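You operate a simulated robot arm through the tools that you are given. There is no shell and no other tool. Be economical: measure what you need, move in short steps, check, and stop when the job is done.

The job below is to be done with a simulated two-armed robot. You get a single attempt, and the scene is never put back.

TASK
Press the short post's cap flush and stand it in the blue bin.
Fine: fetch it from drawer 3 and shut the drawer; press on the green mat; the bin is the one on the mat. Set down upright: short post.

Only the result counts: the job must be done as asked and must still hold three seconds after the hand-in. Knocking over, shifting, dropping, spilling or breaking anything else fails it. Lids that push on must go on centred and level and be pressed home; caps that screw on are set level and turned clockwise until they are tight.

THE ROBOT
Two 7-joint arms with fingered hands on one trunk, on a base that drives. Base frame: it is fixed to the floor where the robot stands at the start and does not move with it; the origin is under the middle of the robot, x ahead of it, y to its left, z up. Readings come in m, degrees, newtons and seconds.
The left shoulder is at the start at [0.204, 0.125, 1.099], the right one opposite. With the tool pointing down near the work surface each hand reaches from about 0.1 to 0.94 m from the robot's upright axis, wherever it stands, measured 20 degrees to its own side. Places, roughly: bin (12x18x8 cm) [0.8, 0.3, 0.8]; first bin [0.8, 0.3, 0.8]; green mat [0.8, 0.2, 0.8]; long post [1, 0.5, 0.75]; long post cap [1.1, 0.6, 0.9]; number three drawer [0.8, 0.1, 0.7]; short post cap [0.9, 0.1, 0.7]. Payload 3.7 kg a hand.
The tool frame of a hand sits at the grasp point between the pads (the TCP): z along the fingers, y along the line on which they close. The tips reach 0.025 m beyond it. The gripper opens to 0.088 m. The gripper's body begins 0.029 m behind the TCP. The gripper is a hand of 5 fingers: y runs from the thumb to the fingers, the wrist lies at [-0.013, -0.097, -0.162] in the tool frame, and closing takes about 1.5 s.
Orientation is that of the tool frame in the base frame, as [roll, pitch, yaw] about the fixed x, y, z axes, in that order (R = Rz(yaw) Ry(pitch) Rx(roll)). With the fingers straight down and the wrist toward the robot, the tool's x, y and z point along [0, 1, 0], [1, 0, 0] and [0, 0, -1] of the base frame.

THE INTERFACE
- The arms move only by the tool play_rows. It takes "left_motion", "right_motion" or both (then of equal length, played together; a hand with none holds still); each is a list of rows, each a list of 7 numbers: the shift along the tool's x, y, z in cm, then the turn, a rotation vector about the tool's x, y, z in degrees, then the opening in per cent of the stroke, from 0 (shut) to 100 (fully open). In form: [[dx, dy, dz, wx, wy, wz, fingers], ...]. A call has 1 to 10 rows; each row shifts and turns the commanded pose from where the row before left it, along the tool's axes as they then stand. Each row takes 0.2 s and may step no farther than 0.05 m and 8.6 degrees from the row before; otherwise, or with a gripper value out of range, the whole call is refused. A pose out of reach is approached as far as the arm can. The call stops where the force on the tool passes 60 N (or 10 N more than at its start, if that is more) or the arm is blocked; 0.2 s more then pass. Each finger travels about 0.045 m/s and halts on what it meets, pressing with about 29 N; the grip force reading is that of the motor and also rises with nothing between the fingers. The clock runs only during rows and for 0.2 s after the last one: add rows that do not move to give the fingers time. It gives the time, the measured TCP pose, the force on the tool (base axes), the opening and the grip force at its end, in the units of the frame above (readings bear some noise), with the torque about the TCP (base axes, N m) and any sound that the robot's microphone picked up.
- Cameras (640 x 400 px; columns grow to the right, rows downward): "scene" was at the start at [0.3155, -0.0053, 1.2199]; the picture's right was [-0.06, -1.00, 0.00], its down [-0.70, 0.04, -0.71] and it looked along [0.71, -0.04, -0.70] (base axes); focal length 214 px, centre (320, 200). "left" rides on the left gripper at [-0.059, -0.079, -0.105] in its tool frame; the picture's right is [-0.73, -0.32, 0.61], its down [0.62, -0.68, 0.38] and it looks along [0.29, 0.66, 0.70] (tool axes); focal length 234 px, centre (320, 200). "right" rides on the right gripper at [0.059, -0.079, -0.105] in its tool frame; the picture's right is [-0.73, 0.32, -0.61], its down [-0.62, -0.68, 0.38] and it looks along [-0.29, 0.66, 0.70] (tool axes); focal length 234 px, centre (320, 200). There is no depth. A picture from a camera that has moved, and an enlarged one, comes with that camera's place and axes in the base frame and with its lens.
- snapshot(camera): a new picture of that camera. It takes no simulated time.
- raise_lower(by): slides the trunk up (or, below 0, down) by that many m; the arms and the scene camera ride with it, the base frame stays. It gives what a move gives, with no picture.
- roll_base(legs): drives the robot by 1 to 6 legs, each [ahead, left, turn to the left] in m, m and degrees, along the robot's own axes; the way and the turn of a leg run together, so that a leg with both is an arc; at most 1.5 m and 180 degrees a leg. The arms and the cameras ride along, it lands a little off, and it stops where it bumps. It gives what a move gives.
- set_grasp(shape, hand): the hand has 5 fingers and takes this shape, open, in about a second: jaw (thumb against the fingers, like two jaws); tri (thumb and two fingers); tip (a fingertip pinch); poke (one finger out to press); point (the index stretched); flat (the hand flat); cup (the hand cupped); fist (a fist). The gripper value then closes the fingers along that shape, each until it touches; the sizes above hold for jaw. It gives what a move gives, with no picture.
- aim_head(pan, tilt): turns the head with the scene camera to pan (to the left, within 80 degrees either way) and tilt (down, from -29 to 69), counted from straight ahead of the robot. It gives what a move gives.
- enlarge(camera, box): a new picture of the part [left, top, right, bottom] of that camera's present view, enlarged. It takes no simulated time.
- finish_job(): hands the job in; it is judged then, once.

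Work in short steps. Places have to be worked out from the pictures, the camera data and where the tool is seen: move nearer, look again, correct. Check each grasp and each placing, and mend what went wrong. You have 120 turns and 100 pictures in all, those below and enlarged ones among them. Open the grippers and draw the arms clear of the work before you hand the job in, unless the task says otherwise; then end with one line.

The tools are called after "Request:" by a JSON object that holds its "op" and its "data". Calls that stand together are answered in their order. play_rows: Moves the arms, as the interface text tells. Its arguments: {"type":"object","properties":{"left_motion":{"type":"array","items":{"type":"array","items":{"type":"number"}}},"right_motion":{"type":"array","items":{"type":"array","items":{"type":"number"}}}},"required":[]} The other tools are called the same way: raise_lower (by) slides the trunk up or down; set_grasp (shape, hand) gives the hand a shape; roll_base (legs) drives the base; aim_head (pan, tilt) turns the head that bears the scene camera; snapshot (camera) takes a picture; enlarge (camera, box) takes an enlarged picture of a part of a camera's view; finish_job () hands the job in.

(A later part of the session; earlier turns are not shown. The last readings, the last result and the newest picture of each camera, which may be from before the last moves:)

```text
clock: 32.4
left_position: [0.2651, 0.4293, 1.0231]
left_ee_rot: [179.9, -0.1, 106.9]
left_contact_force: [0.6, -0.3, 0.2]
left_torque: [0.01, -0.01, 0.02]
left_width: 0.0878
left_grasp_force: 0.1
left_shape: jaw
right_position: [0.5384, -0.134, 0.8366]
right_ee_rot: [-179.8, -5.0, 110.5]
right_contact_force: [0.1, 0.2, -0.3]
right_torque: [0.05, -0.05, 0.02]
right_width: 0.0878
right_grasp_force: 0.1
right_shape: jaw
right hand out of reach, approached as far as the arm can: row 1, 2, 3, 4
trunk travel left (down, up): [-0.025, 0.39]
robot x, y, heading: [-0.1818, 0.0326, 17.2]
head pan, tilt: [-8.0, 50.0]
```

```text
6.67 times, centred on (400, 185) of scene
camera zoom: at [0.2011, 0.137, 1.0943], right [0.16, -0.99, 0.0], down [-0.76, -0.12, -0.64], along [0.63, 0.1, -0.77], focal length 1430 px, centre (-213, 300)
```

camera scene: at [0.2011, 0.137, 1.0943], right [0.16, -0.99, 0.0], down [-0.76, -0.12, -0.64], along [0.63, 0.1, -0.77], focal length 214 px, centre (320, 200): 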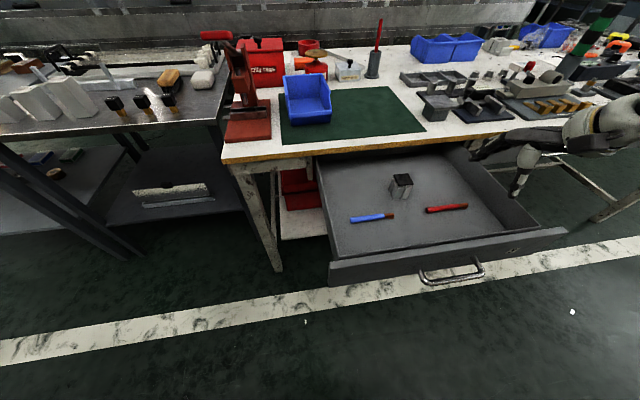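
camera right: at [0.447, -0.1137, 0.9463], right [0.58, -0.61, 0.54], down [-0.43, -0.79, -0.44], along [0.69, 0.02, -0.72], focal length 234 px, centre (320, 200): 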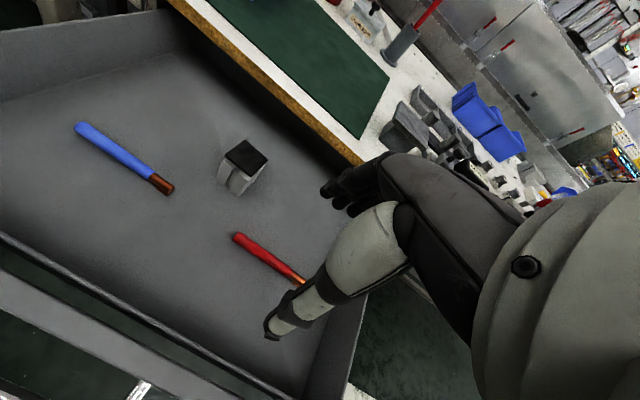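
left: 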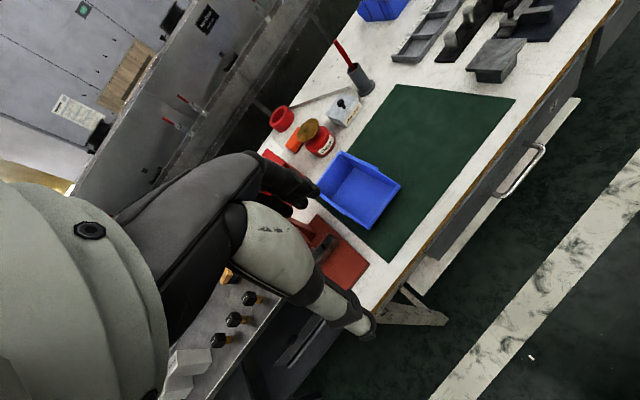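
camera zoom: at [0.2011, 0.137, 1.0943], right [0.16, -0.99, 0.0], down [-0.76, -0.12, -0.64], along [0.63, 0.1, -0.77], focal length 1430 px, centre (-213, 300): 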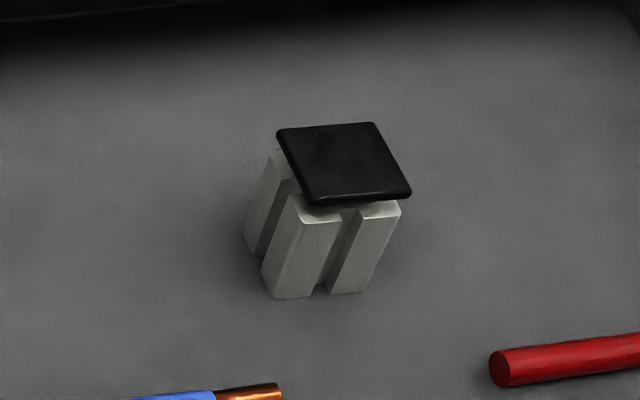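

Cap top at ≈[0.618, -0.012, 0.710], ~4 cm square, aligned with the table; drawer floor z≈0.65. I straighten the hand and bring it above the post, stopping at z≈0.79.

Request:
{"op": "play_rows", "data": {"right_motion": [[3, 2, 0, 0, -5, 3.5, 100], [3, 3, 0, 0, 0, 0, 100], [3, 3, 1, 0, 0, 0, 100], [0.3, 2.7, 1, 0, 0, 0, 100]]}}

Request:
{"op": "snapshot", "data": {"camera": "right"}}

Request:
{"op": "enlarge", "data": {"camera": "scene", "box": [320, 110, 480, 210]}}

```text
clock: 33.4
left_position: [0.2652, 0.4286, 1.0212]
left_ee_rot: [179.9, 0.1, 107.0]
left_contact_force: [-0.4, -0.3, 0.6]
left_torque: [0.04, -0.02, 0.01]
left_width: 0.0876
left_grasp_force: 0.1
left_shape: jaw
right_position: [0.6094, -0.012, 0.8188]
right_ee_rot: [-179.9, 0.0, 107.0]
right_contact_force: [0.0, -0.8, -0.3]
right_torque: [0.0, 0.01, 0.03]
right_width: 0.0878
right_grasp_force: 0.0
right_shape: jaw
trunk travel left (down, up): [-0.025, 0.39]
robot x, y, heading: [-0.1789, 0.0297, 17.0]
head pan, tilt: [-8.0, 50.0]
```

```text
66 pictures are left
camera right: at [0.5175, 0.0219, 0.9246], right [0.52, -0.6, 0.61], down [-0.47, -0.8, -0.38], along [0.71, -0.09, -0.7], focal length 234 px, centre (320, 200)
```

right: 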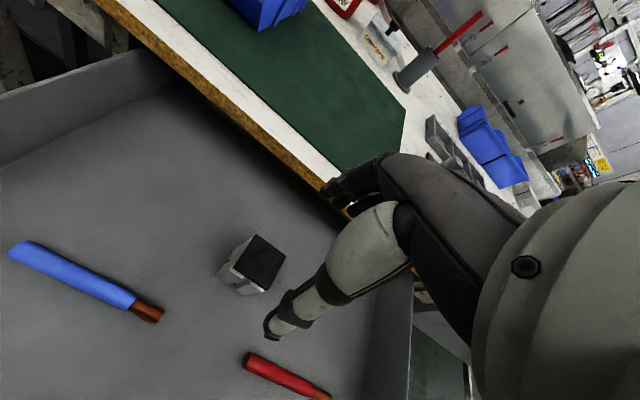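

```text
4.00 times, centred on (400, 160) of scene
camera zoom: at [0.2011, 0.1369, 1.0943], right [0.16, -0.99, 0.0], down [-0.76, -0.12, -0.64], along [0.63, 0.1, -0.77], focal length 858 px, centre (0, 360)
```

zoom: 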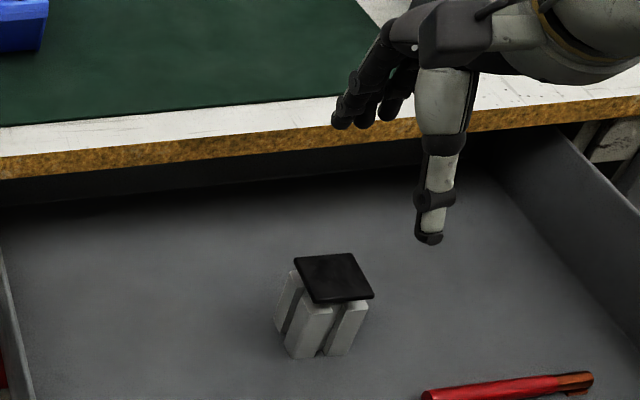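

Hand is aligned above the post, with about 5 cm clearance to the table edge. I descend to z≈0.70 in small steps.

Request:
{"op": "play_rows", "data": {"right_motion": [[0, 0.6, 3, 0, 0, 0, 100], [0, 0, 3, 0, 0, 0, 100], [0, 0, 3, 0, 0, 0, 100], [0, 0, 2, 0, 0, 0, 100]]}}

Request:
{"op": "snapshot", "data": {"camera": "right"}}

Request:
{"op": "enlarge", "data": {"camera": "scene", "box": [320, 130, 480, 230]}}

```text
clock: 34.4
left_position: [0.265, 0.4283, 1.0223]
left_ee_rot: [179.9, 0.0, 107.0]
left_contact_force: [-0.1, 0.9, -0.5]
left_torque: [0.01, 0.02, 0.0]
left_width: 0.0877
left_grasp_force: 0.1
left_shape: jaw
right_position: [0.6167, -0.0093, 0.7094]
right_ee_rot: [-179.9, -0.2, 107.0]
right_contact_force: [-0.4, -0.6, -0.1]
right_torque: [0.0, 0.01, -0.02]
right_width: 0.0878
right_grasp_force: 0.1
right_shape: jaw
trunk travel left (down, up): [-0.025, 0.39]
robot x, y, heading: [-0.177, 0.0321, 16.9]
head pan, tilt: [-8.0, 50.0]
```

```text
64 pictures are left
camera right: at [0.5236, 0.0237, 0.8135], right [0.52, -0.6, 0.61], down [-0.47, -0.8, -0.38], along [0.71, -0.08, -0.7], focal length 234 px, centre (320, 200)
```

right: 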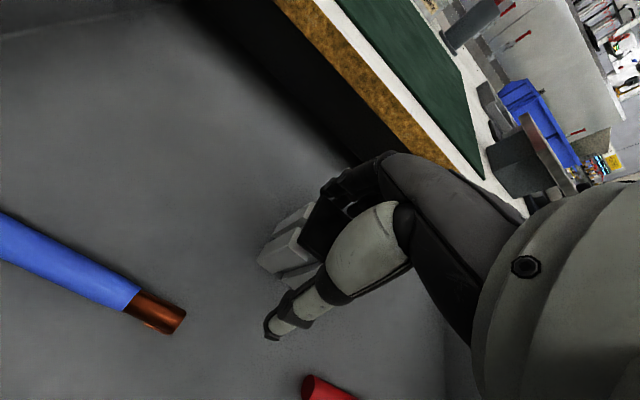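

```text
4.00 times, centred on (400, 180) of scene
camera zoom: at [0.201, 0.1368, 1.0944], right [0.16, -0.99, 0.0], down [-0.76, -0.12, -0.64], along [0.63, 0.1, -0.77], focal length 858 px, centre (0, 280)
```

zoom: 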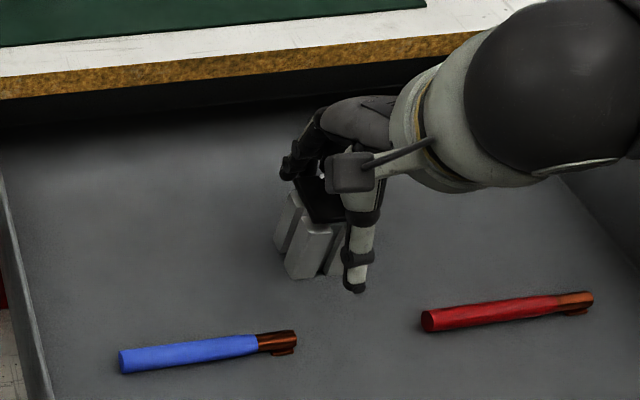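

Thumb and fingers straddle the post symmetrically. I go 1.6 cm lower and close gently.

Request:
{"op": "play_rows", "data": {"right_motion": [[0, 0, 0.8, 0, 0, 0, 100], [0, 0, 0.8, 0, 0, 0, 80], [0, 0, 0, 0, 0, 0, 60], [0, 0, 0, 0, 0, 0, 45], [0, 0, 0, 0, 0, 0, 30], [0, 0, 0, 0, 0, 0, 20], [0, 0, 0, 0, 0, 0, 20], [0, 0, 0, 0, 0, 0, 20]]}}

Request:
{"op": "enlarge", "data": {"camera": "scene", "box": [352, 150, 448, 210]}}

Request:
{"op": "snapshot", "data": {"camera": "right"}}

```text
clock: 36.2
left_position: [0.265, 0.4278, 1.0215]
left_ee_rot: [179.9, 0.0, 107.0]
left_contact_force: [-0.1, -0.2, -0.2]
left_torque: [0.01, -0.02, -0.02]
left_width: 0.0877
left_grasp_force: 0.0
left_shape: jaw
right_position: [0.6156, -0.0112, 0.6931]
right_ee_rot: [-179.9, -0.1, 107.0]
right_contact_force: [0.3, -1.2, 0.0]
right_torque: [0.01, 0.03, 0.02]
right_width: 0.0335
right_grasp_force: 28.9
right_shape: jaw
trunk travel left (down, up): [-0.025, 0.39]
robot x, y, heading: [-0.1818, 0.0342, 16.9]
head pan, tilt: [-8.0, 50.0]
```

```text
6.67 times, centred on (400, 180) of scene
camera zoom: at [0.2009, 0.1368, 1.0945], right [0.16, -0.99, 0.0], down [-0.76, -0.12, -0.64], along [0.63, 0.1, -0.77], focal length 1430 px, centre (-213, 333)
```

zoom: 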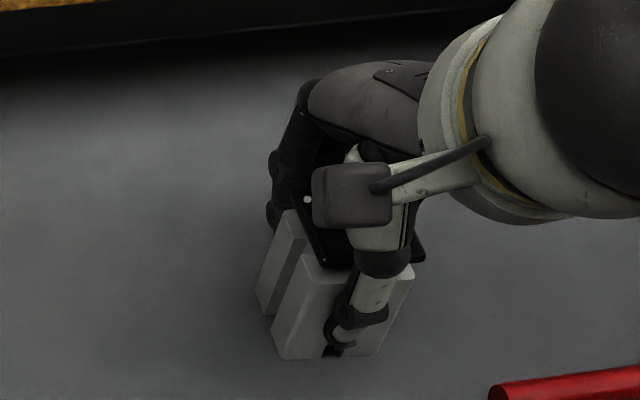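

```text
61 pictures are left
camera right: at [0.5236, 0.0238, 0.798], right [0.52, -0.6, 0.61], down [-0.47, -0.8, -0.38], along [0.71, -0.08, -0.7], focal length 234 px, centre (320, 200)
```

right: 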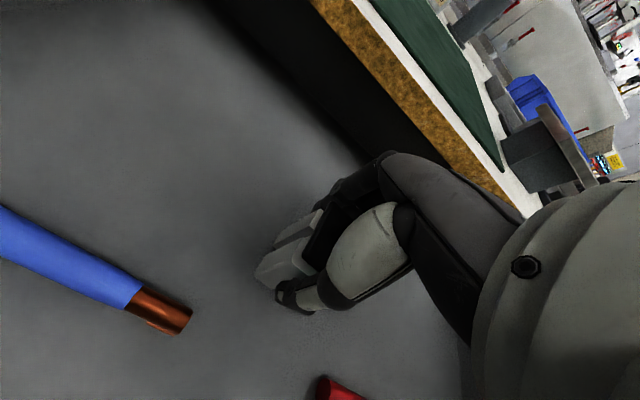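

Grip force 29 N at width 0.0335 – it holds the post. Lift slowly.

Request:
{"op": "play_rows", "data": {"right_motion": [[0, 0, -1, 0, 0, 0, 0], [0, 0, -2, 0, 0, 0, 0], [0, -0.5, -2.5, 0, 0, 0, 0], [0, -0.5, -3, 0, 0, 0, 0], [0, 0, -3, 0, 0, 0, 0], [0, 0, -3, 0, 0, 0, 0], [0, 0, -3, 0, 0, 0, 0]]}}

Request:
{"op": "snapshot", "data": {"camera": "scene"}}

Request:
{"op": "enlarge", "data": {"camera": "scene", "box": [352, 80, 480, 160]}}

```text
clock: 37.8
left_position: [0.2642, 0.4289, 1.0227]
left_ee_rot: [179.9, 0.0, 106.9]
left_contact_force: [-0.1, 0.5, 0.4]
left_torque: [0.0, -0.05, 0.02]
left_width: 0.0875
left_grasp_force: 0.0
left_shape: jaw
right_position: [0.6059, -0.0119, 0.8692]
right_ee_rot: [180.0, -0.1, 107.2]
right_contact_force: [0.0, 0.1, -0.8]
right_torque: [0.01, 0.01, 0.01]
right_width: 0.0336
right_grasp_force: 29.1
right_shape: jaw
trunk travel left (down, up): [-0.025, 0.39]
robot x, y, heading: [-0.1826, 0.0315, 17.0]
head pan, tilt: [-8.0, 50.0]
```

```text
60 pictures are left
camera scene: at [0.2005, 0.1367, 1.0947], right [0.16, -0.99, 0.0], down [-0.76, -0.12, -0.64], along [0.64, 0.1, -0.77], focal length 214 px, centre (320, 200)
```

scene: 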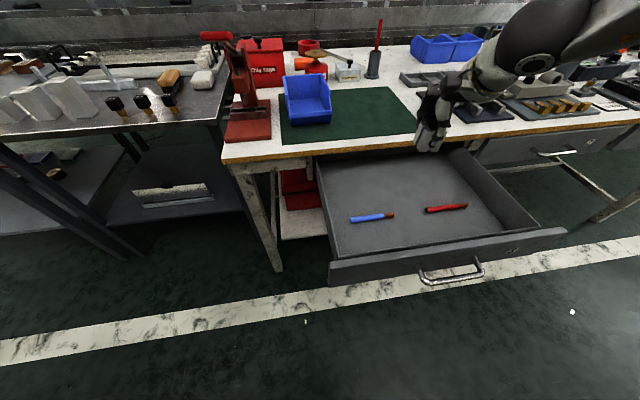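

```text
5.00 times, centred on (416, 120) of scene
camera zoom: at [0.2005, 0.1367, 1.0947], right [0.16, -0.99, 0.0], down [-0.76, -0.12, -0.64], along [0.64, 0.1, -0.77], focal length 1072 px, centre (-160, 600)
```

zoom: 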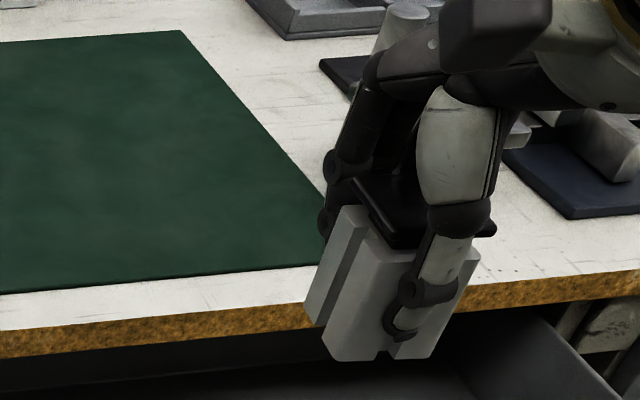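

Post is securely held. Before going to the mat I'll shut the drawer with the left hand: shift base right 0.2 m (the post stays in front of the table edge), make a left fist and tilt it forward.

Request:
{"op": "roll_base", "data": {"legs": [[0, -0.2, 0]]}}

Request:
{"op": "set_grasp", "data": {"hand": "left", "shape": "fist"}}

Request:
{"op": "play_rows", "data": {"left_motion": [[0, 0, 1.5, -8, 0, 0, 0], [0, 0, 1.5, -8, 0, 0, 0], [0, 0, 1.5, -8, 0, 0, 0], [0, 0, 1, -8, 0, 0, 0], [0, 0, 1, -8, 0, 0, 0], [0, -1, 0, -8, 0, 0, 0], [0, -2, 0, -8, 0, 0, 0], [0, -2, 0, -8, 0, 0, 0]]}}

Request:
{"op": "snapshot", "data": {"camera": "scene"}}

```text
clock: 40.2
left_position: [0.3241, 0.2357, 1.0213]
left_ee_rot: [-180.0, 0.1, 106.9]
left_contact_force: [0.2, -1.7, 0.8]
left_torque: [-0.02, -0.02, -0.04]
left_width: 0.0878
left_grasp_force: 0.0
left_shape: jaw
right_position: [0.6641, -0.2064, 0.8677]
right_ee_rot: [-179.8, -0.1, 106.7]
right_contact_force: [-0.1, -0.1, -1.1]
right_torque: [0.01, -0.03, 0.0]
right_width: 0.0334
right_grasp_force: 28.9
right_shape: jaw
trunk travel left (down, up): [-0.025, 0.39]
robot x, y, heading: [-0.1218, -0.1586, 16.6]
head pan, tilt: [-8.0, 50.0]
```

```text
clock: 41.1
left_position: [0.3232, 0.236, 1.0219]
left_ee_rot: [179.9, 0.0, 106.8]
left_contact_force: [0.8, 0.0, 0.5]
left_torque: [-0.02, 0.04, 0.02]
left_width: 0.0
left_grasp_force: 0.0
left_shape: fist
right_position: [0.6643, -0.206, 0.8677]
right_ee_rot: [-179.9, -0.1, 106.8]
right_contact_force: [0.1, -0.4, -0.7]
right_torque: [0.03, -0.04, -0.06]
right_width: 0.0335
right_grasp_force: 29.3
right_shape: jaw
trunk travel left (down, up): [-0.025, 0.39]
robot x, y, heading: [-0.1242, -0.1577, 16.6]
head pan, tilt: [-8.0, 50.0]
```

```text
clock: 42.9
left_position: [0.4227, 0.3506, 1.012]
left_ee_rot: [115.9, 0.1, 106.6]
left_contact_force: [-0.1, 0.5, 0.4]
left_torque: [0.01, -0.01, -0.03]
left_width: 0.0
left_grasp_force: 0.1
left_shape: fist
left hand out of reach, approached as far as the arm can: row 1, 2, 3, 4, 5, 6, 7, 8
right_position: [0.6646, -0.2056, 0.8682]
right_ee_rot: [-179.9, 0.0, 106.8]
right_contact_force: [-0.5, -0.1, -0.6]
right_torque: [-0.03, 0.0, 0.0]
right_width: 0.0337
right_grasp_force: 28.8
right_shape: jaw
trunk travel left (down, up): [-0.025, 0.39]
robot x, y, heading: [-0.1239, -0.1604, 16.9]
head pan, tilt: [-8.0, 50.0]
```

```text
58 pictures are left
camera scene: at [0.2593, -0.0551, 1.0944], right [0.15, -0.99, 0.0], down [-0.76, -0.12, -0.64], along [0.64, 0.1, -0.77], focal length 214 px, centre (320, 200)
```

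scene: 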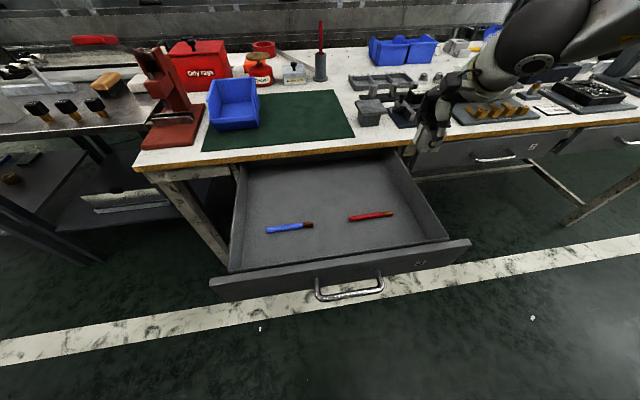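

Left fist tilts 64° but prefers being further out to its side. I drive the base right another 0.37 m so the handle lies at the left arm's comfortable side.

Request:
{"op": "roll_base", "data": {"legs": [[0, -0.37, 0]]}}

Request:
{"op": "play_rows", "data": {"left_motion": [[0, -2, -4, 0, 0, 0, 0], [0, -2, -4, 0, 0, 0, 0], [0, -2, -4, 0, 0, 0, 0], [0, -2, -4, 0, 0, 0, 0], [0, -2, -4, 0, 0, 0, 0]]}}

Request:
{"op": "snapshot", "data": {"camera": "scene"}}

```text
clock: 46.7
left_position: [0.5297, -0.0058, 1.0129]
left_ee_rot: [116.0, -0.1, 106.8]
left_contact_force: [-1.0, 0.1, 0.8]
left_torque: [-0.02, -0.01, 0.01]
left_width: 0.0
left_grasp_force: 0.1
left_shape: fist
right_position: [0.7719, -0.5635, 0.8684]
right_ee_rot: [-179.8, -0.1, 106.8]
right_contact_force: [-0.1, 0.8, -0.8]
right_torque: [-0.01, -0.02, 0.02]
right_width: 0.0333
right_grasp_force: 29.1
right_shape: jaw
trunk travel left (down, up): [-0.025, 0.39]
robot x, y, heading: [-0.0182, -0.5152, 16.8]
head pan, tilt: [-8.0, 50.0]
```

```text
clock: 47.9
left_position: [0.3531, 0.05, 1.0103]
left_ee_rot: [116.0, 0.1, 106.7]
left_contact_force: [-0.4, -0.1, 0.0]
left_torque: [-0.02, -0.03, 0.01]
left_width: 0.0
left_grasp_force: 0.1
left_shape: fist
left hand out of reach, approached as far as the arm can: row 1, 2, 3, 4, 5
right_position: [0.7714, -0.5627, 0.8679]
right_ee_rot: [-180.0, 0.0, 106.8]
right_contact_force: [-0.6, 0.5, -0.3]
right_torque: [0.03, 0.02, -0.04]
right_width: 0.0331
right_grasp_force: 29.6
right_shape: jaw
trunk travel left (down, up): [-0.025, 0.39]
robot x, y, heading: [-0.0182, -0.5176, 16.5]
head pan, tilt: [-8.0, 50.0]
```

```text
57 pictures are left
camera scene: at [0.3662, -0.4114, 1.0945], right [0.15, -0.99, 0.0], down [-0.76, -0.12, -0.64], along [0.64, 0.1, -0.77], focal length 214 px, centre (320, 200)
```

scene: 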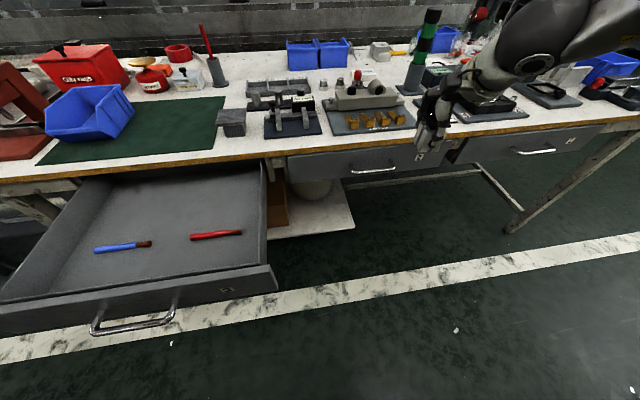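

Left fist is above the drawer front. I lower it while backing away to end up in front of the handle.

Request:
{"op": "play_rows", "data": {"left_motion": [[-1, -2, -4, 0, 0, 0, 0], [-1, -2, -4, 0, 0, 0, 0], [-1, -2, -4, 0, 0, 0, 0], [-1, -3.6, 1.7, 0, 0, 0, 0], [-1, -3.6, 1.7, 0, 0, 0, 0], [-1, -3.6, 1.7, 0, 0, 0, 0]]}}

Request:
{"op": "snapshot", "data": {"camera": "left"}}

```text
clock: 49.3
left_position: [0.3563, 0.0481, 0.9889]
left_ee_rot: [116.0, 0.0, 106.7]
left_contact_force: [0.1, 0.5, -0.6]
left_torque: [0.02, -0.03, -0.05]
left_width: 0.0002
left_grasp_force: 0.1
left_shape: fist
left hand out of reach, approached as far as the arm can: row 1, 2, 3, 4, 5, 6
right_position: [0.7731, -0.5615, 0.8666]
right_ee_rot: [-179.8, 0.0, 106.8]
right_contact_force: [0.2, -0.1, -0.4]
right_torque: [0.01, 0.0, 0.01]
right_width: 0.0335
right_grasp_force: 28.8
right_shape: jaw
trunk travel left (down, up): [-0.025, 0.39]
robot x, y, heading: [-0.0163, -0.5122, 16.8]
head pan, tilt: [-8.0, 50.0]
```

```text
56 pictures are left
camera left: at [0.2498, -0.0452, 0.9624], right [0.6, -0.58, -0.56], down [-0.14, 0.61, -0.78], along [0.79, 0.54, 0.29], focal length 234 px, centre (320, 200)
```

left: 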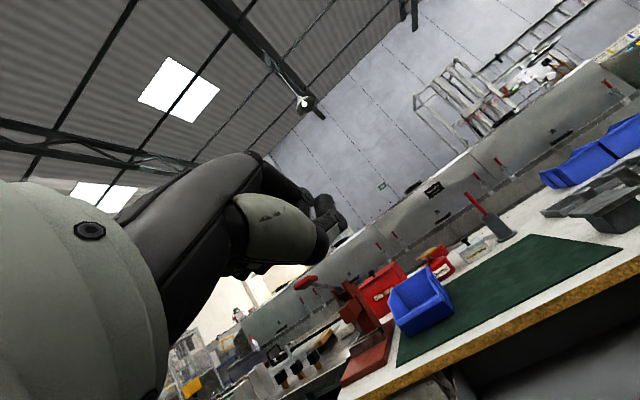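

This folded posture won't go lower. I return the left hand to vertical further forward (over the open drawer), then lower and re-tilt as I did with the right arm.

Request:
{"op": "play_rows", "data": {"left_motion": [[-1, 1, 2, 8, 0, 0, 0], [-1, 1, 2, 8, 0, 0, 0], [-1, 1, 2, 8, 0, 0, 0], [-1, 1, 2, 8, 0, 0, 0], [0, 2, 1, 8, 0, 0, 0], [0, 2, 1, 8, 0, 0, 0], [0, 2, 1, 8, 0, 0, 0], [0, 2, 1, 8, 0, 0, 0]]}}

Request:
{"op": "play_rows", "data": {"left_motion": [[0, 1, 3, 0, 0, 0, 0], [0, 1, 3, 0, 0, 0, 0], [0, 1, 3, 0, 0, 0, 0]]}}

```text
clock: 51.1
left_position: [0.5172, 0.0686, 0.9642]
left_ee_rot: [-179.9, 0.2, 106.4]
left_contact_force: [-0.3, 0.3, -0.1]
left_torque: [-0.02, -0.01, -0.03]
left_width: 0.0
left_grasp_force: 0.0
left_shape: fist
left hand out of reach, approached as far as the arm can: row 1, 6, 8
right_position: [0.7719, -0.5629, 0.8666]
right_ee_rot: [-179.9, 0.0, 106.9]
right_contact_force: [0.4, -0.3, -0.7]
right_torque: [-0.01, -0.02, 0.05]
right_width: 0.0335
right_grasp_force: 29.0
right_shape: jaw
trunk travel left (down, up): [-0.025, 0.39]
robot x, y, heading: [-0.0178, -0.5168, 17.0]
head pan, tilt: [-8.0, 50.0]
```

```text
clock: 51.9
left_position: [0.5465, 0.078, 0.8732]
left_ee_rot: [180.0, -0.1, 106.8]
left_contact_force: [-0.6, -0.4, 0.3]
left_torque: [0.0, 0.01, 0.0]
left_width: 0.0002
left_grasp_force: 0.0
left_shape: fist
right_position: [0.7715, -0.5633, 0.8667]
right_ee_rot: [-179.9, 0.0, 106.8]
right_contact_force: [-0.3, -0.2, -1.6]
right_torque: [-0.01, 0.02, 0.02]
right_width: 0.0333
right_grasp_force: 29.0
right_shape: jaw
trunk travel left (down, up): [-0.025, 0.39]
robot x, y, heading: [-0.0209, -0.5169, 16.5]
head pan, tilt: [-8.0, 50.0]
```

Now shift right toward the handle line, lower to z≈0.80, and tilt.

Request:
{"op": "play_rows", "data": {"left_motion": [[-3, -1, 2, 0, 0, 0, 0], [-3, -1, 2, 0, 0, 0, 0], [-3, -1, 2, 0, 0, 0, 0]]}}

Request:
{"op": "play_rows", "data": {"left_motion": [[0, 0, 0, -8, 0, 0, 0], [0, 0, 0, -8, 0, 0, 0], [0, 0, 0, -8, 0, 0, 0], [0, 0, 0, -8, 0, 0, 0], [0, 0, 0, -8, 0, 0, 0], [0, 0, 0, -8, 0, 0, 0], [0, 0, 0, -8, 0, 0, 0]]}}

```text
clock: 52.7
left_position: [0.527, 0.042, 0.806]
left_ee_rot: [179.8, 0.8, 106.4]
left_contact_force: [-0.3, -0.9, 0.0]
left_torque: [-0.03, 0.01, 0.01]
left_width: 0.0
left_grasp_force: 0.0
left_shape: fist
left hand out of reach, approached as far as the arm can: row 1, 2, 3
right_position: [0.7721, -0.5628, 0.8674]
right_ee_rot: [-179.8, 0.0, 106.9]
right_contact_force: [-1.2, -0.2, -1.8]
right_torque: [0.0, -0.02, 0.0]
right_width: 0.0332
right_grasp_force: 29.2
right_shape: jaw
trunk travel left (down, up): [-0.025, 0.39]
robot x, y, heading: [-0.019, -0.5148, 16.7]
head pan, tilt: [-8.0, 50.0]
```

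```text
clock: 54.3
left_position: [0.5265, 0.0442, 0.8056]
left_ee_rot: [123.8, -0.1, 106.9]
left_contact_force: [0.2, 0.3, 0.3]
left_torque: [-0.01, 0.0, 0.03]
left_width: 0.0
left_grasp_force: 0.1
left_shape: fist
right_position: [0.7716, -0.5638, 0.867]
right_ee_rot: [-179.9, 0.0, 106.8]
right_contact_force: [-0.1, -0.6, -1.1]
right_torque: [-0.01, -0.02, -0.02]
right_width: 0.0332
right_grasp_force: 29.2
right_shape: jaw
trunk travel left (down, up): [-0.025, 0.39]
robot x, y, heading: [-0.0198, -0.5156, 16.7]
head pan, tilt: [-8.0, 50.0]
```

Tilted 56° now. Back off over the drawer front at this height.

Request:
{"op": "play_rows", "data": {"left_motion": [[-1.1, -2.24, -3.32, 0, 0, 0, 0], [-1.1, -2.24, -3.32, 0, 0, 0, 0], [-1.1, -2.24, -3.32, 0, 0, 0, 0], [-1.1, -2.24, -3.32, 0, 0, 0, 0], [-1.1, -2.24, -3.32, 0, 0, 0, 0], [-1.1, -2.24, -3.32, 0, 0, 0, 0], [-1.1, -2.24, -3.32, 0, 0, 0, 0]]}}

Request:
{"op": "snapshot", "data": {"camera": "scene"}}

```text
clock: 55.9
left_position: [0.2785, -0.0854, 0.7772]
left_ee_rot: [123.8, 0.0, 106.7]
left_contact_force: [0.5, -0.1, 1.1]
left_torque: [0.01, -0.03, 0.0]
left_width: 0.0
left_grasp_force: 0.0
left_shape: fist
left hand out of reach, approached as far as the arm can: row 4, 5, 6
right_position: [0.7717, -0.5632, 0.8685]
right_ee_rot: [-180.0, 0.0, 106.8]
right_contact_force: [0.5, -0.3, -0.9]
right_torque: [0.01, 0.01, 0.01]
right_width: 0.0334
right_grasp_force: 28.8
right_shape: jaw
trunk travel left (down, up): [-0.025, 0.39]
robot x, y, heading: [-0.0172, -0.5133, 16.6]
head pan, tilt: [-8.0, 50.0]
```

```text
55 pictures are left
camera scene: at [0.3662, -0.4118, 1.0945], right [0.15, -0.99, 0.0], down [-0.76, -0.12, -0.64], along [0.64, 0.1, -0.77], focal length 214 px, centre (320, 200)
```

scene: 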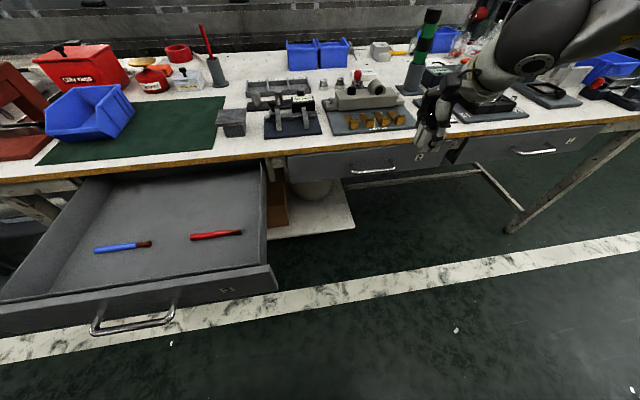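

In front of the handle now. Lower 9 cm and look from both cameras.

Request:
{"op": "play_rows", "data": {"left_motion": [[-0.7, -2.5, 1.67, 0, 0, 0, 0], [-0.7, -2.5, 1.67, 0, 0, 0, 0], [-0.7, -2.5, 1.67, 0, 0, 0, 0]]}}

Request:
{"op": "aim_head", "data": {"pan": 25, "tilt": 60}}

Request:
{"op": "snapshot", "data": {"camera": "scene"}}

Request:
{"op": "snapshot", "data": {"camera": "left"}}

```text
clock: 56.7
left_position: [0.2833, -0.1065, 0.6873]
left_ee_rot: [123.9, -0.1, 106.9]
left_contact_force: [-0.2, -1.2, 0.7]
left_torque: [-0.04, 0.01, -0.01]
left_width: 0.0
left_grasp_force: 0.2
left_shape: fist
right_position: [0.7715, -0.5633, 0.869]
right_ee_rot: [-179.9, -0.2, 106.7]
right_contact_force: [0.3, 0.1, -1.1]
right_torque: [0.0, -0.04, 0.03]
right_width: 0.033
right_grasp_force: 28.7
right_shape: jaw
trunk travel left (down, up): [-0.025, 0.39]
robot x, y, heading: [-0.0175, -0.5153, 16.9]
head pan, tilt: [-8.0, 50.0]
```

```text
clock: 57.7
left_position: [0.285, -0.1071, 0.6863]
left_ee_rot: [124.1, 0.0, 106.7]
left_contact_force: [0.7, -1.1, 0.9]
left_torque: [-0.01, 0.01, 0.0]
left_width: 0.0
left_grasp_force: 0.1
left_shape: fist
right_position: [0.773, -0.563, 0.8671]
right_ee_rot: [-179.9, 0.0, 106.8]
right_contact_force: [-0.3, -0.3, -1.1]
right_torque: [0.06, 0.0, -0.01]
right_width: 0.0335
right_grasp_force: 28.8
right_shape: jaw
trunk travel left (down, up): [-0.025, 0.39]
robot x, y, heading: [-0.0191, -0.5129, 16.5]
head pan, tilt: [25.0, 60.0]
```

```text
54 pictures are left
camera scene: at [0.3563, -0.39, 1.0905], right [0.45, -0.89, 0.0], down [-0.71, -0.36, -0.6], along [0.54, 0.27, -0.8], focal length 214 px, centre (320, 200)
```

scene: 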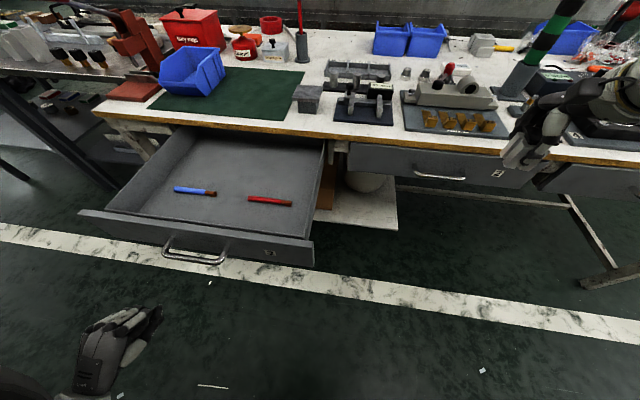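

```text
53 pictures are left
camera left: at [0.1757, -0.2011, 0.6799], right [0.52, -0.6, -0.61], down [-0.24, 0.58, -0.78], along [0.82, 0.55, 0.16], focal length 234 px, centre (320, 200)
```

left: 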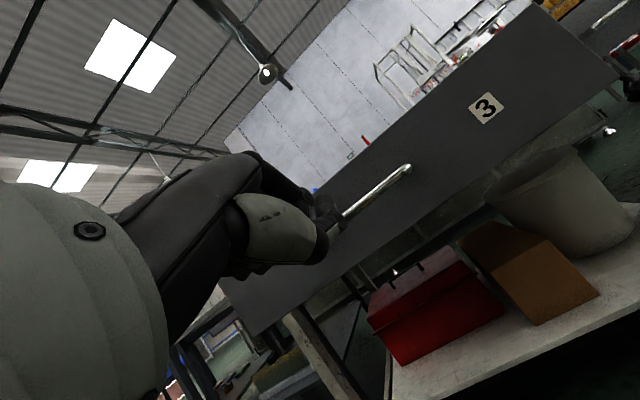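

Fist is lined up with the handle at l≈-0.19. Advance to contact and begin pushing.

Request:
{"op": "play_rows", "data": {"left_motion": [[-0.3, 1.68, 2.5, 0, 0, 0, 0], [-0.2, 1.68, 2.5, 0, 0, 0, 0], [0, 0.84, 1.25, 0, 0, 0, 0], [0, 0.56, 0.83, 0, 0, 0, 0], [0, 0.56, 0.83, 0, 0, 0, 0], [0, 0.56, 0.83, 0, 0, 0, 0], [0, 0.56, 0.83, 0, 0, 0, 0], [0, 0.56, 0.83, 0, 0, 0, 0]]}}

Request:
{"op": "snapshot", "data": {"camera": "scene"}}

```text
clock: 59.5
left_position: [0.4058, -0.0755, 0.6882]
left_ee_rot: [123.9, 0.0, 106.8]
left_contact_force: [-0.9, 0.2, 1.4]
left_torque: [-0.02, -0.02, -0.03]
left_width: 0.0
left_grasp_force: 0.1
left_shape: fist
right_position: [0.771, -0.5639, 0.8677]
right_ee_rot: [-179.9, -0.1, 106.7]
right_contact_force: [0.1, 0.1, -1.5]
right_torque: [0.01, -0.04, -0.02]
right_width: 0.0332
right_grasp_force: 29.2
right_shape: jaw
trunk travel left (down, up): [-0.025, 0.39]
robot x, y, heading: [-0.0176, -0.513, 16.6]
head pan, tilt: [25.0, 60.0]
```

```text
52 pictures are left
camera scene: at [0.3573, -0.387, 1.0936], right [0.48, -0.88, 0.0], down [-0.68, -0.37, -0.63], along [0.56, 0.3, -0.77], focal length 214 px, centre (320, 200)
```

scene: 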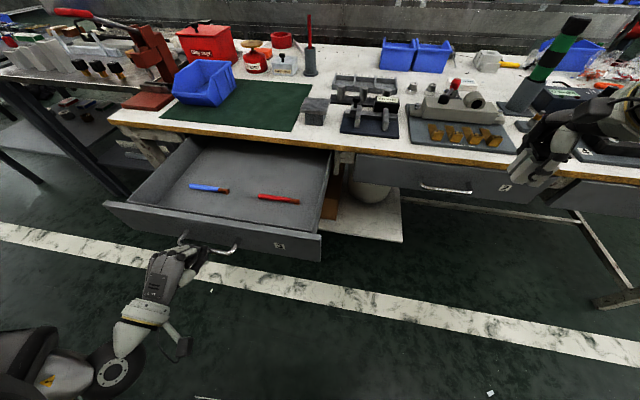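

Fist is right at the handle. Continue forward to push, in slow steps.

Request:
{"op": "play_rows", "data": {"left_motion": [[0, 0.56, 0.83, 0, 0, 0, 0], [0, 0.56, 0.83, 0, 0, 0, 0], [0, 0.56, 0.83, 0, 0, 0, 0], [0, 0.56, 0.83, 0, 0, 0, 0], [0, 0.7, 1.0, 0, 0, 0, 0], [0, 0.7, 1.0, 0, 0, 0, 0], [0, 0.7, 1.0, 0, 0, 0, 0], [0, 0.7, 1.0, 0, 0, 0, 0]]}}

Request:
{"op": "snapshot", "data": {"camera": "scene"}}

```text
clock: 61.3
left_position: [0.4901, -0.0503, 0.6889]
left_ee_rot: [124.0, 0.0, 106.6]
left_contact_force: [-0.8, 0.0, 0.3]
left_torque: [0.0, 0.0, 0.01]
left_width: 0.0002
left_grasp_force: 0.1
left_shape: fist
right_position: [0.7713, -0.5631, 0.8681]
right_ee_rot: [-179.9, -0.1, 106.8]
right_contact_force: [0.0, -0.6, -0.7]
right_torque: [0.04, 0.03, -0.01]
right_width: 0.0332
right_grasp_force: 29.1
right_shape: jaw
trunk travel left (down, up): [-0.025, 0.39]
robot x, y, heading: [-0.0195, -0.5142, 16.5]
head pan, tilt: [25.0, 60.0]
```

```text
51 pictures are left
camera scene: at [0.3584, -0.378, 1.1025], right [0.55, -0.83, 0.0], down [-0.58, -0.39, -0.72], along [0.6, 0.4, -0.7], focal length 214 px, centre (320, 200)
```

scene: 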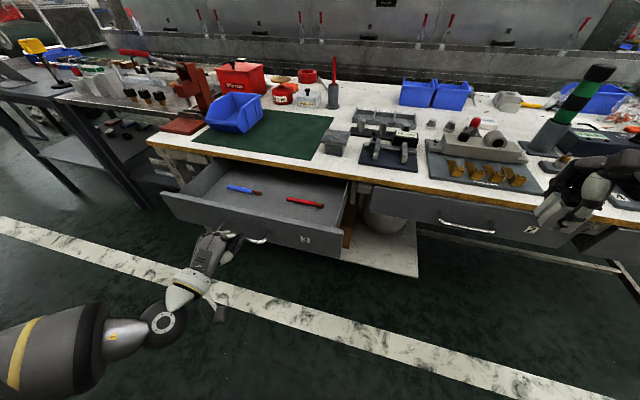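

The drawer is sliding in. Continue pushing.

Request:
{"op": "play_rows", "data": {"left_motion": [[0, 0.7, 1.0, 0, 0, 0, 0], [0, 0.7, 1.0, 0, 0, 0, 0], [0, 0.7, 1.0, 0, 0, 0, 0], [0, 0.7, 1.0, 0, 0, 0, 0], [0, 0.7, 1.0, 0, 0, 0, 0], [0, 0.7, 1.0, 0, 0, 0, 0], [0, 0.7, 1.0, 0, 0, 0, 0], [0, 0.7, 1.0, 0, 0, 0, 0], [0, 0.56, 0.83, 0, 0, 0, 0]]}}

Request:
{"op": "snapshot", "data": {"camera": "scene"}}

```text
clock: 63.3
left_position: [0.5929, -0.0195, 0.6895]
left_ee_rot: [123.9, 0.0, 106.5]
left_contact_force: [-0.5, -0.1, 0.3]
left_torque: [-0.01, -0.04, 0.0]
left_width: 0.0
left_grasp_force: 0.1
left_shape: fist
right_position: [0.7716, -0.564, 0.8682]
right_ee_rot: [-179.8, -0.1, 106.8]
right_contact_force: [1.1, 0.1, -0.5]
right_torque: [0.03, 0.0, -0.03]
right_width: 0.0336
right_grasp_force: 29.0
right_shape: jaw
trunk travel left (down, up): [-0.025, 0.39]
robot x, y, heading: [-0.0177, -0.5132, 16.4]
head pan, tilt: [25.0, 60.0]
```

```text
50 pictures are left
camera scene: at [0.3538, -0.3629, 1.1157], right [0.69, -0.72, 0.0], down [-0.42, -0.4, -0.82], along [0.59, 0.56, -0.58], focal length 214 px, centre (320, 200)
```

scene: 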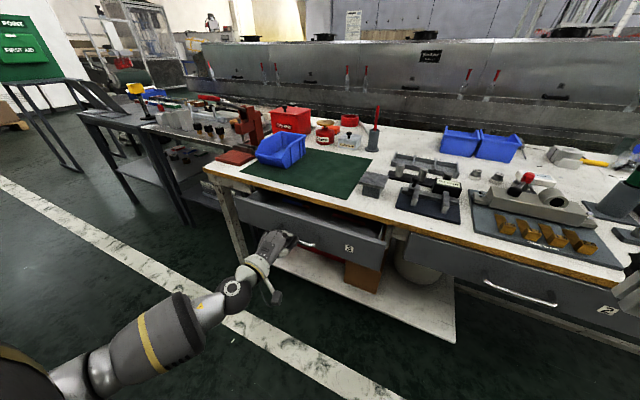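

Nearly in; keep pushing until resistance rises.

Request:
{"op": "play_rows", "data": {"left_motion": [[0, 0.7, 1.0, 0, 0, 0, 0], [0, 0.7, 1.0, 0, 0, 0, 0], [0, 0.7, 1.0, 0, 0, 0, 0], [0, 0.56, 0.83, 0, 0, 0, 0], [0, 0.28, 0.41, 0, 0, 0, 0], [0, 0.28, 0.41, 0, 0, 0, 0], [0, 0.28, 0.41, 0, 0, 0, 0]]}}

Request:
{"op": "enlarge", "data": {"camera": "scene", "box": [160, 130, 420, 293]}}

```text
clock: 64.9
left_position: [0.6523, -0.0009, 0.6912]
left_ee_rot: [124.0, 0.0, 106.7]
left_contact_force: [-0.3, -0.3, 0.5]
left_torque: [0.02, 0.0, 0.01]
left_width: 0.0001
left_grasp_force: 0.0
left_shape: fist
right_position: [0.7708, -0.5629, 0.8694]
right_ee_rot: [-179.9, -0.1, 106.9]
right_contact_force: [-0.3, -0.3, -1.3]
right_torque: [0.0, -0.03, 0.01]
right_width: 0.0335
right_grasp_force: 28.9
right_shape: jaw
trunk travel left (down, up): [-0.025, 0.39]
robot x, y, heading: [-0.0218, -0.5151, 16.6]
head pan, tilt: [25.0, 60.0]
```

```text
2.45 times, centred on (290, 212) of scene
camera zoom: at [0.349, -0.3564, 1.119], right [0.75, -0.66, 0.0], down [-0.36, -0.41, -0.84], along [0.55, 0.63, -0.55], focal length 526 px, centre (394, 172)
```

zoom: 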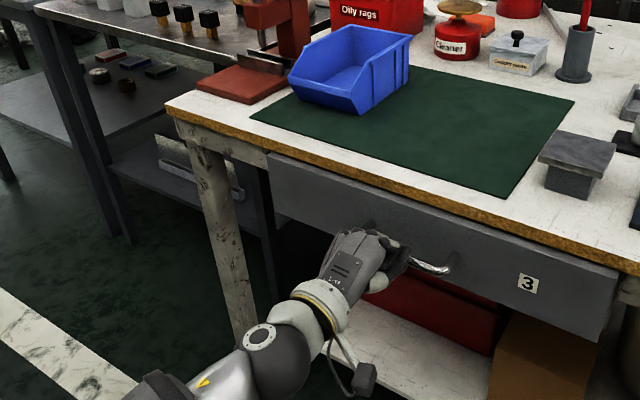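

Almost shut; push a bit more until it bottoms out.

Request:
{"op": "play_rows", "data": {"left_motion": [[0, 0.28, 0.41, 0, 0, 0, 0], [0, 0.28, 0.41, 0, 0, 0, 0], [0, 0.28, 0.41, 0, 0, 0, 0], [0, 0.28, 0.41, 0, 0, 0, 0], [0, 0.28, 0.41, 0, 0, 0, 0], [0, 0.28, 0.41, 0, 0, 0, 0]]}}

Request:
{"op": "enlarge", "data": {"camera": "scene", "box": [200, 160, 400, 285]}}

```text
clock: 66.0
left_position: [0.6636, 0.0029, 0.6917]
left_ee_rot: [123.9, 0.0, 106.7]
left_contact_force: [-36.3, -10.5, 9.1]
left_torque: [-0.13, 0.0, -0.61]
left_width: 0.0804
left_grasp_force: 0.0
left_shape: fist
right_position: [0.7686, -0.5612, 0.8714]
right_ee_rot: [-180.0, -0.1, 107.0]
right_contact_force: [-0.1, 0.5, -0.5]
right_torque: [0.0, -0.03, -0.01]
right_width: 0.0338
right_grasp_force: 28.5
right_shape: jaw
trunk travel left (down, up): [-0.025, 0.39]
robot x, y, heading: [-0.0206, -0.5164, 17.1]
head pan, tilt: [25.0, 60.0]
stopped in row 5 (left hand): the force on the tool passed its limit at 71 N (the readings are from after the stop); the commanded pose is now the measured one
```

```text
3.20 times, centred on (300, 222) of scene
camera zoom: at [0.3417, -0.3551, 1.1208], right [0.77, -0.64, 0.0], down [-0.34, -0.42, -0.84], along [0.54, 0.65, -0.54], focal length 686 px, centre (384, 128)
```

zoom: 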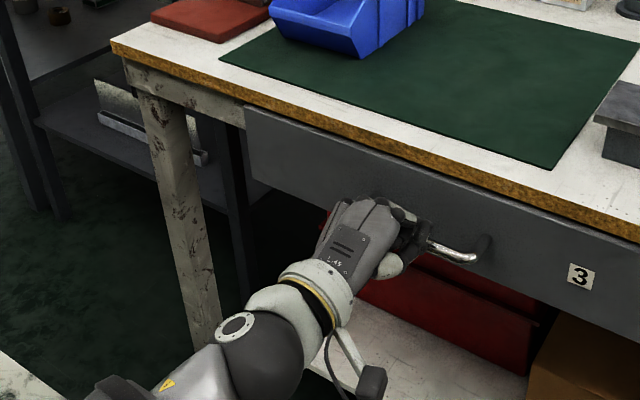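

Hard stop at 71 N – drawer is shut. Withdraw the left hand backward, then raise it.

Request:
{"op": "play_rows", "data": {"left_motion": [[0, -1.1, -1.66, 0, 0, 0, 0], [0, -1.68, -2.5, 0, 0, 0, 0], [0, -1.68, -2.5, 0, 0, 0, 0], [0, -1.68, -2.5, 0, 0, 0, 0], [1, 3.3, -2.2, 0, 0, 0, 0], [1, 3.3, -2.2, 0, 0, 0, 0], [1, 3.3, -2.2, 0, 0, 0, 0], [1, 3.3, -2.2, 0, 0, 0, 0]]}}

Request:
{"op": "play_rows", "data": {"left_motion": [[0, 0, 0, 8, 0, 0, 0], [0, 0, -1, 8, 0, 0, 0], [0, 0, -2, 8, 0, 0, 0], [0, 0, -2, 8, 0, 0, 0], [0, 0, -2, 8, 0, 0, 0], [0, 0, -2, 8, 0, 0, 0], [0, 0, -2, 8, 0, 0, 0]]}}

Request:
{"op": "aim_head", "data": {"pan": 0, "tilt": 48}}

Request:
{"op": "snapshot", "data": {"camera": "scene"}}

```text
clock: 67.8
left_position: [0.5527, 0.0109, 0.8502]
left_ee_rot: [124.1, 0.0, 106.6]
left_contact_force: [0.0, -0.9, -0.5]
left_torque: [0.0, 0.01, 0.01]
left_width: 0.0
left_grasp_force: 0.0
left_shape: fist
right_position: [0.7707, -0.5621, 0.8686]
right_ee_rot: [-179.9, 0.0, 106.9]
right_contact_force: [-0.7, 0.1, -0.9]
right_torque: [0.0, -0.02, 0.0]
right_width: 0.0335
right_grasp_force: 29.2
right_shape: jaw
trunk travel left (down, up): [-0.025, 0.39]
robot x, y, heading: [-0.022, -0.5175, 17.0]
head pan, tilt: [25.0, 60.0]
```

```text
clock: 69.4
left_position: [0.5073, -0.0035, 0.9461]
left_ee_rot: [-179.9, 0.0, 106.8]
left_contact_force: [0.1, -0.4, -0.5]
left_torque: [0.02, -0.05, 0.0]
left_width: 0.0
left_grasp_force: 0.1
left_shape: fist
right_position: [0.771, -0.5634, 0.8683]
right_ee_rot: [-179.9, 0.0, 106.8]
right_contact_force: [0.0, 0.3, -1.4]
right_torque: [0.02, -0.02, -0.03]
right_width: 0.0333
right_grasp_force: 29.5
right_shape: jaw
trunk travel left (down, up): [-0.025, 0.39]
robot x, y, heading: [-0.0174, -0.5138, 16.5]
head pan, tilt: [25.0, 60.0]
```

```text
clock: 70.3
left_position: [0.5083, -0.0032, 0.9454]
left_ee_rot: [180.0, -0.1, 106.7]
left_contact_force: [0.1, 0.1, -0.6]
left_torque: [-0.01, 0.04, 0.03]
left_width: 0.0001
left_grasp_force: 0.0
left_shape: fist
right_position: [0.7707, -0.5601, 0.8688]
right_ee_rot: [-179.9, -0.1, 106.8]
right_contact_force: [0.1, 0.3, -0.8]
right_torque: [-0.02, -0.03, -0.02]
right_width: 0.0334
right_grasp_force: 28.9
right_shape: jaw
trunk travel left (down, up): [-0.025, 0.39]
robot x, y, heading: [-0.0194, -0.5122, 16.8]
head pan, tilt: [0.0, 48.0]
```

```text
47 pictures are left
camera scene: at [0.3499, -0.3585, 1.1178], right [0.73, -0.69, 0.0], down [-0.38, -0.41, -0.83], along [0.57, 0.6, -0.56], focal length 214 px, centre (320, 200)
```

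scene: 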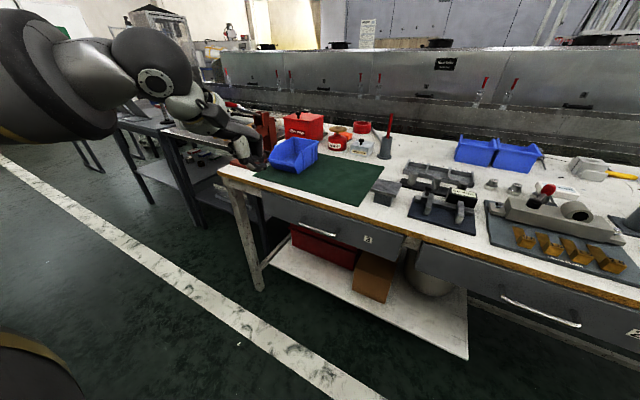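

Left hand free. The head seems obstructed (still looks left); I raise/retract the left arm toward its starting pose and re-aim.

Request:
{"op": "play_rows", "data": {"left_motion": [[0, 0, -3, 0, 0, 0, 0], [0, 0, -3, 0, 0, 0, 0], [0, 0, -2, 0, 0, 0, 0], [-2, 0, 0, 0, 0, 0, 0], [-2, 0, 0, 0, 0, 0, 0], [-2, 0, 0, 0, 0, 0, 0]]}}

Request:
{"op": "aim_head", "data": {"pan": -5, "tilt": 50}}

Request:
{"op": "snapshot", "data": {"camera": "scene"}}

```text
clock: 71.7
left_position: [0.5245, -0.0614, 1.0248]
left_ee_rot: [-179.9, -0.1, 106.7]
left_contact_force: [-0.2, -0.4, -0.2]
left_torque: [0.0, -0.01, 0.02]
left_width: 0.0001
left_grasp_force: 0.1
left_shape: fist
right_position: [0.7704, -0.5621, 0.8686]
right_ee_rot: [180.0, -0.2, 106.9]
right_contact_force: [0.8, 0.2, -1.3]
right_torque: [0.02, -0.03, -0.01]
right_width: 0.0332
right_grasp_force: 29.2
right_shape: jaw
trunk travel left (down, up): [-0.025, 0.39]
robot x, y, heading: [-0.0149, -0.5145, 16.5]
head pan, tilt: [0.0, 48.0]
```

```text
clock: 72.3
left_position: [0.5246, -0.0594, 1.0243]
left_ee_rot: [-179.8, 0.0, 106.7]
left_contact_force: [-0.5, 0.2, 0.3]
left_torque: [-0.01, 0.02, 0.01]
left_width: 0.0
left_grasp_force: 0.1
left_shape: fist
right_position: [0.7708, -0.5624, 0.8677]
right_ee_rot: [-179.9, -0.1, 107.0]
right_contact_force: [-0.5, 0.6, -1.6]
right_torque: [0.02, 0.0, 0.0]
right_width: 0.0333
right_grasp_force: 29.0
right_shape: jaw
trunk travel left (down, up): [-0.025, 0.39]
robot x, y, heading: [-0.0181, -0.5166, 17.0]
head pan, tilt: [-5.0, 50.0]
```

```text
46 pictures are left
camera scene: at [0.352, -0.3613, 1.1162], right [0.7, -0.71, 0.0], down [-0.41, -0.4, -0.82], along [0.59, 0.57, -0.57], focal length 214 px, centre (320, 200)
```

scene: 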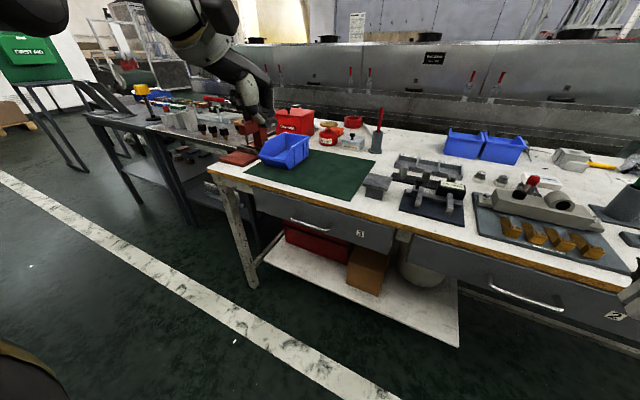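

Driving the base left 0.59 m, then ahead 0.15 m, to bring the post above the mat right of the bin; both hands stay higher than table items.

Request:
{"op": "roll_base", "data": {"legs": [[0, 0.59, 0]]}}

Request:
{"op": "aim_head", "data": {"pan": -35, "tilt": 60}}

Request:
{"op": "snapshot", "data": {"camera": "scene"}}

```text
clock: 78.1
left_position: [0.3541, 0.5072, 1.0221]
left_ee_rot: [-179.6, -0.1, 106.7]
left_contact_force: [-0.2, -0.6, -0.3]
left_torque: [0.0, 0.02, 0.04]
left_width: 0.0
left_grasp_force: 0.2
left_shape: fist
right_position: [0.5998, 0.0051, 0.8668]
right_ee_rot: [-179.8, -0.1, 106.9]
right_contact_force: [-0.5, -0.4, -0.7]
right_torque: [0.0, -0.02, 0.01]
right_width: 0.0333
right_grasp_force: 28.7
right_shape: jaw
trunk travel left (down, up): [-0.025, 0.39]
robot x, y, heading: [-0.1902, 0.0487, 16.8]
head pan, tilt: [-5.0, 50.0]
stopped in leg 1: the robot was blocked; the commanded pose is now the measured one
```

```text
clock: 79.1
left_position: [0.354, 0.5064, 1.0247]
left_ee_rot: [-179.8, 0.0, 106.7]
left_contact_force: [0.2, 0.1, 0.0]
left_torque: [0.02, 0.02, 0.01]
left_width: 0.0
left_grasp_force: 0.0
left_shape: fist
right_position: [0.6006, 0.0047, 0.8679]
right_ee_rot: [-179.9, -0.1, 106.9]
right_contact_force: [0.1, 0.4, -0.8]
right_torque: [-0.01, -0.03, 0.0]
right_width: 0.0333
right_grasp_force: 29.1
right_shape: jaw
trunk travel left (down, up): [-0.025, 0.39]
robot x, y, heading: [-0.1873, 0.0477, 16.8]
head pan, tilt: [-35.0, 60.0]
```

```text
45 pictures are left
camera scene: at [0.183, 0.2019, 1.1137], right [0.67, -0.74, 0.0], down [-0.44, -0.4, -0.8], along [0.6, 0.54, -0.6], focal length 214 px, centre (320, 200)
```

scene: 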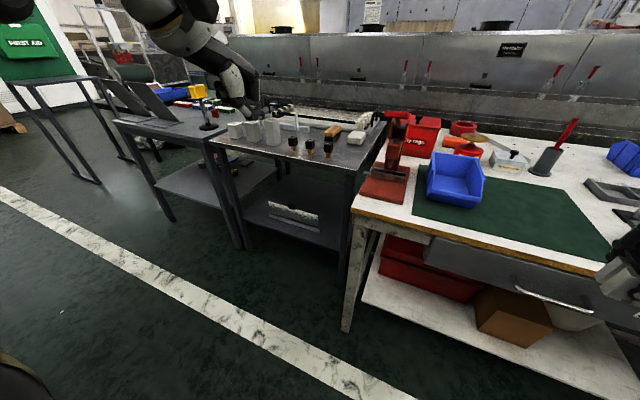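

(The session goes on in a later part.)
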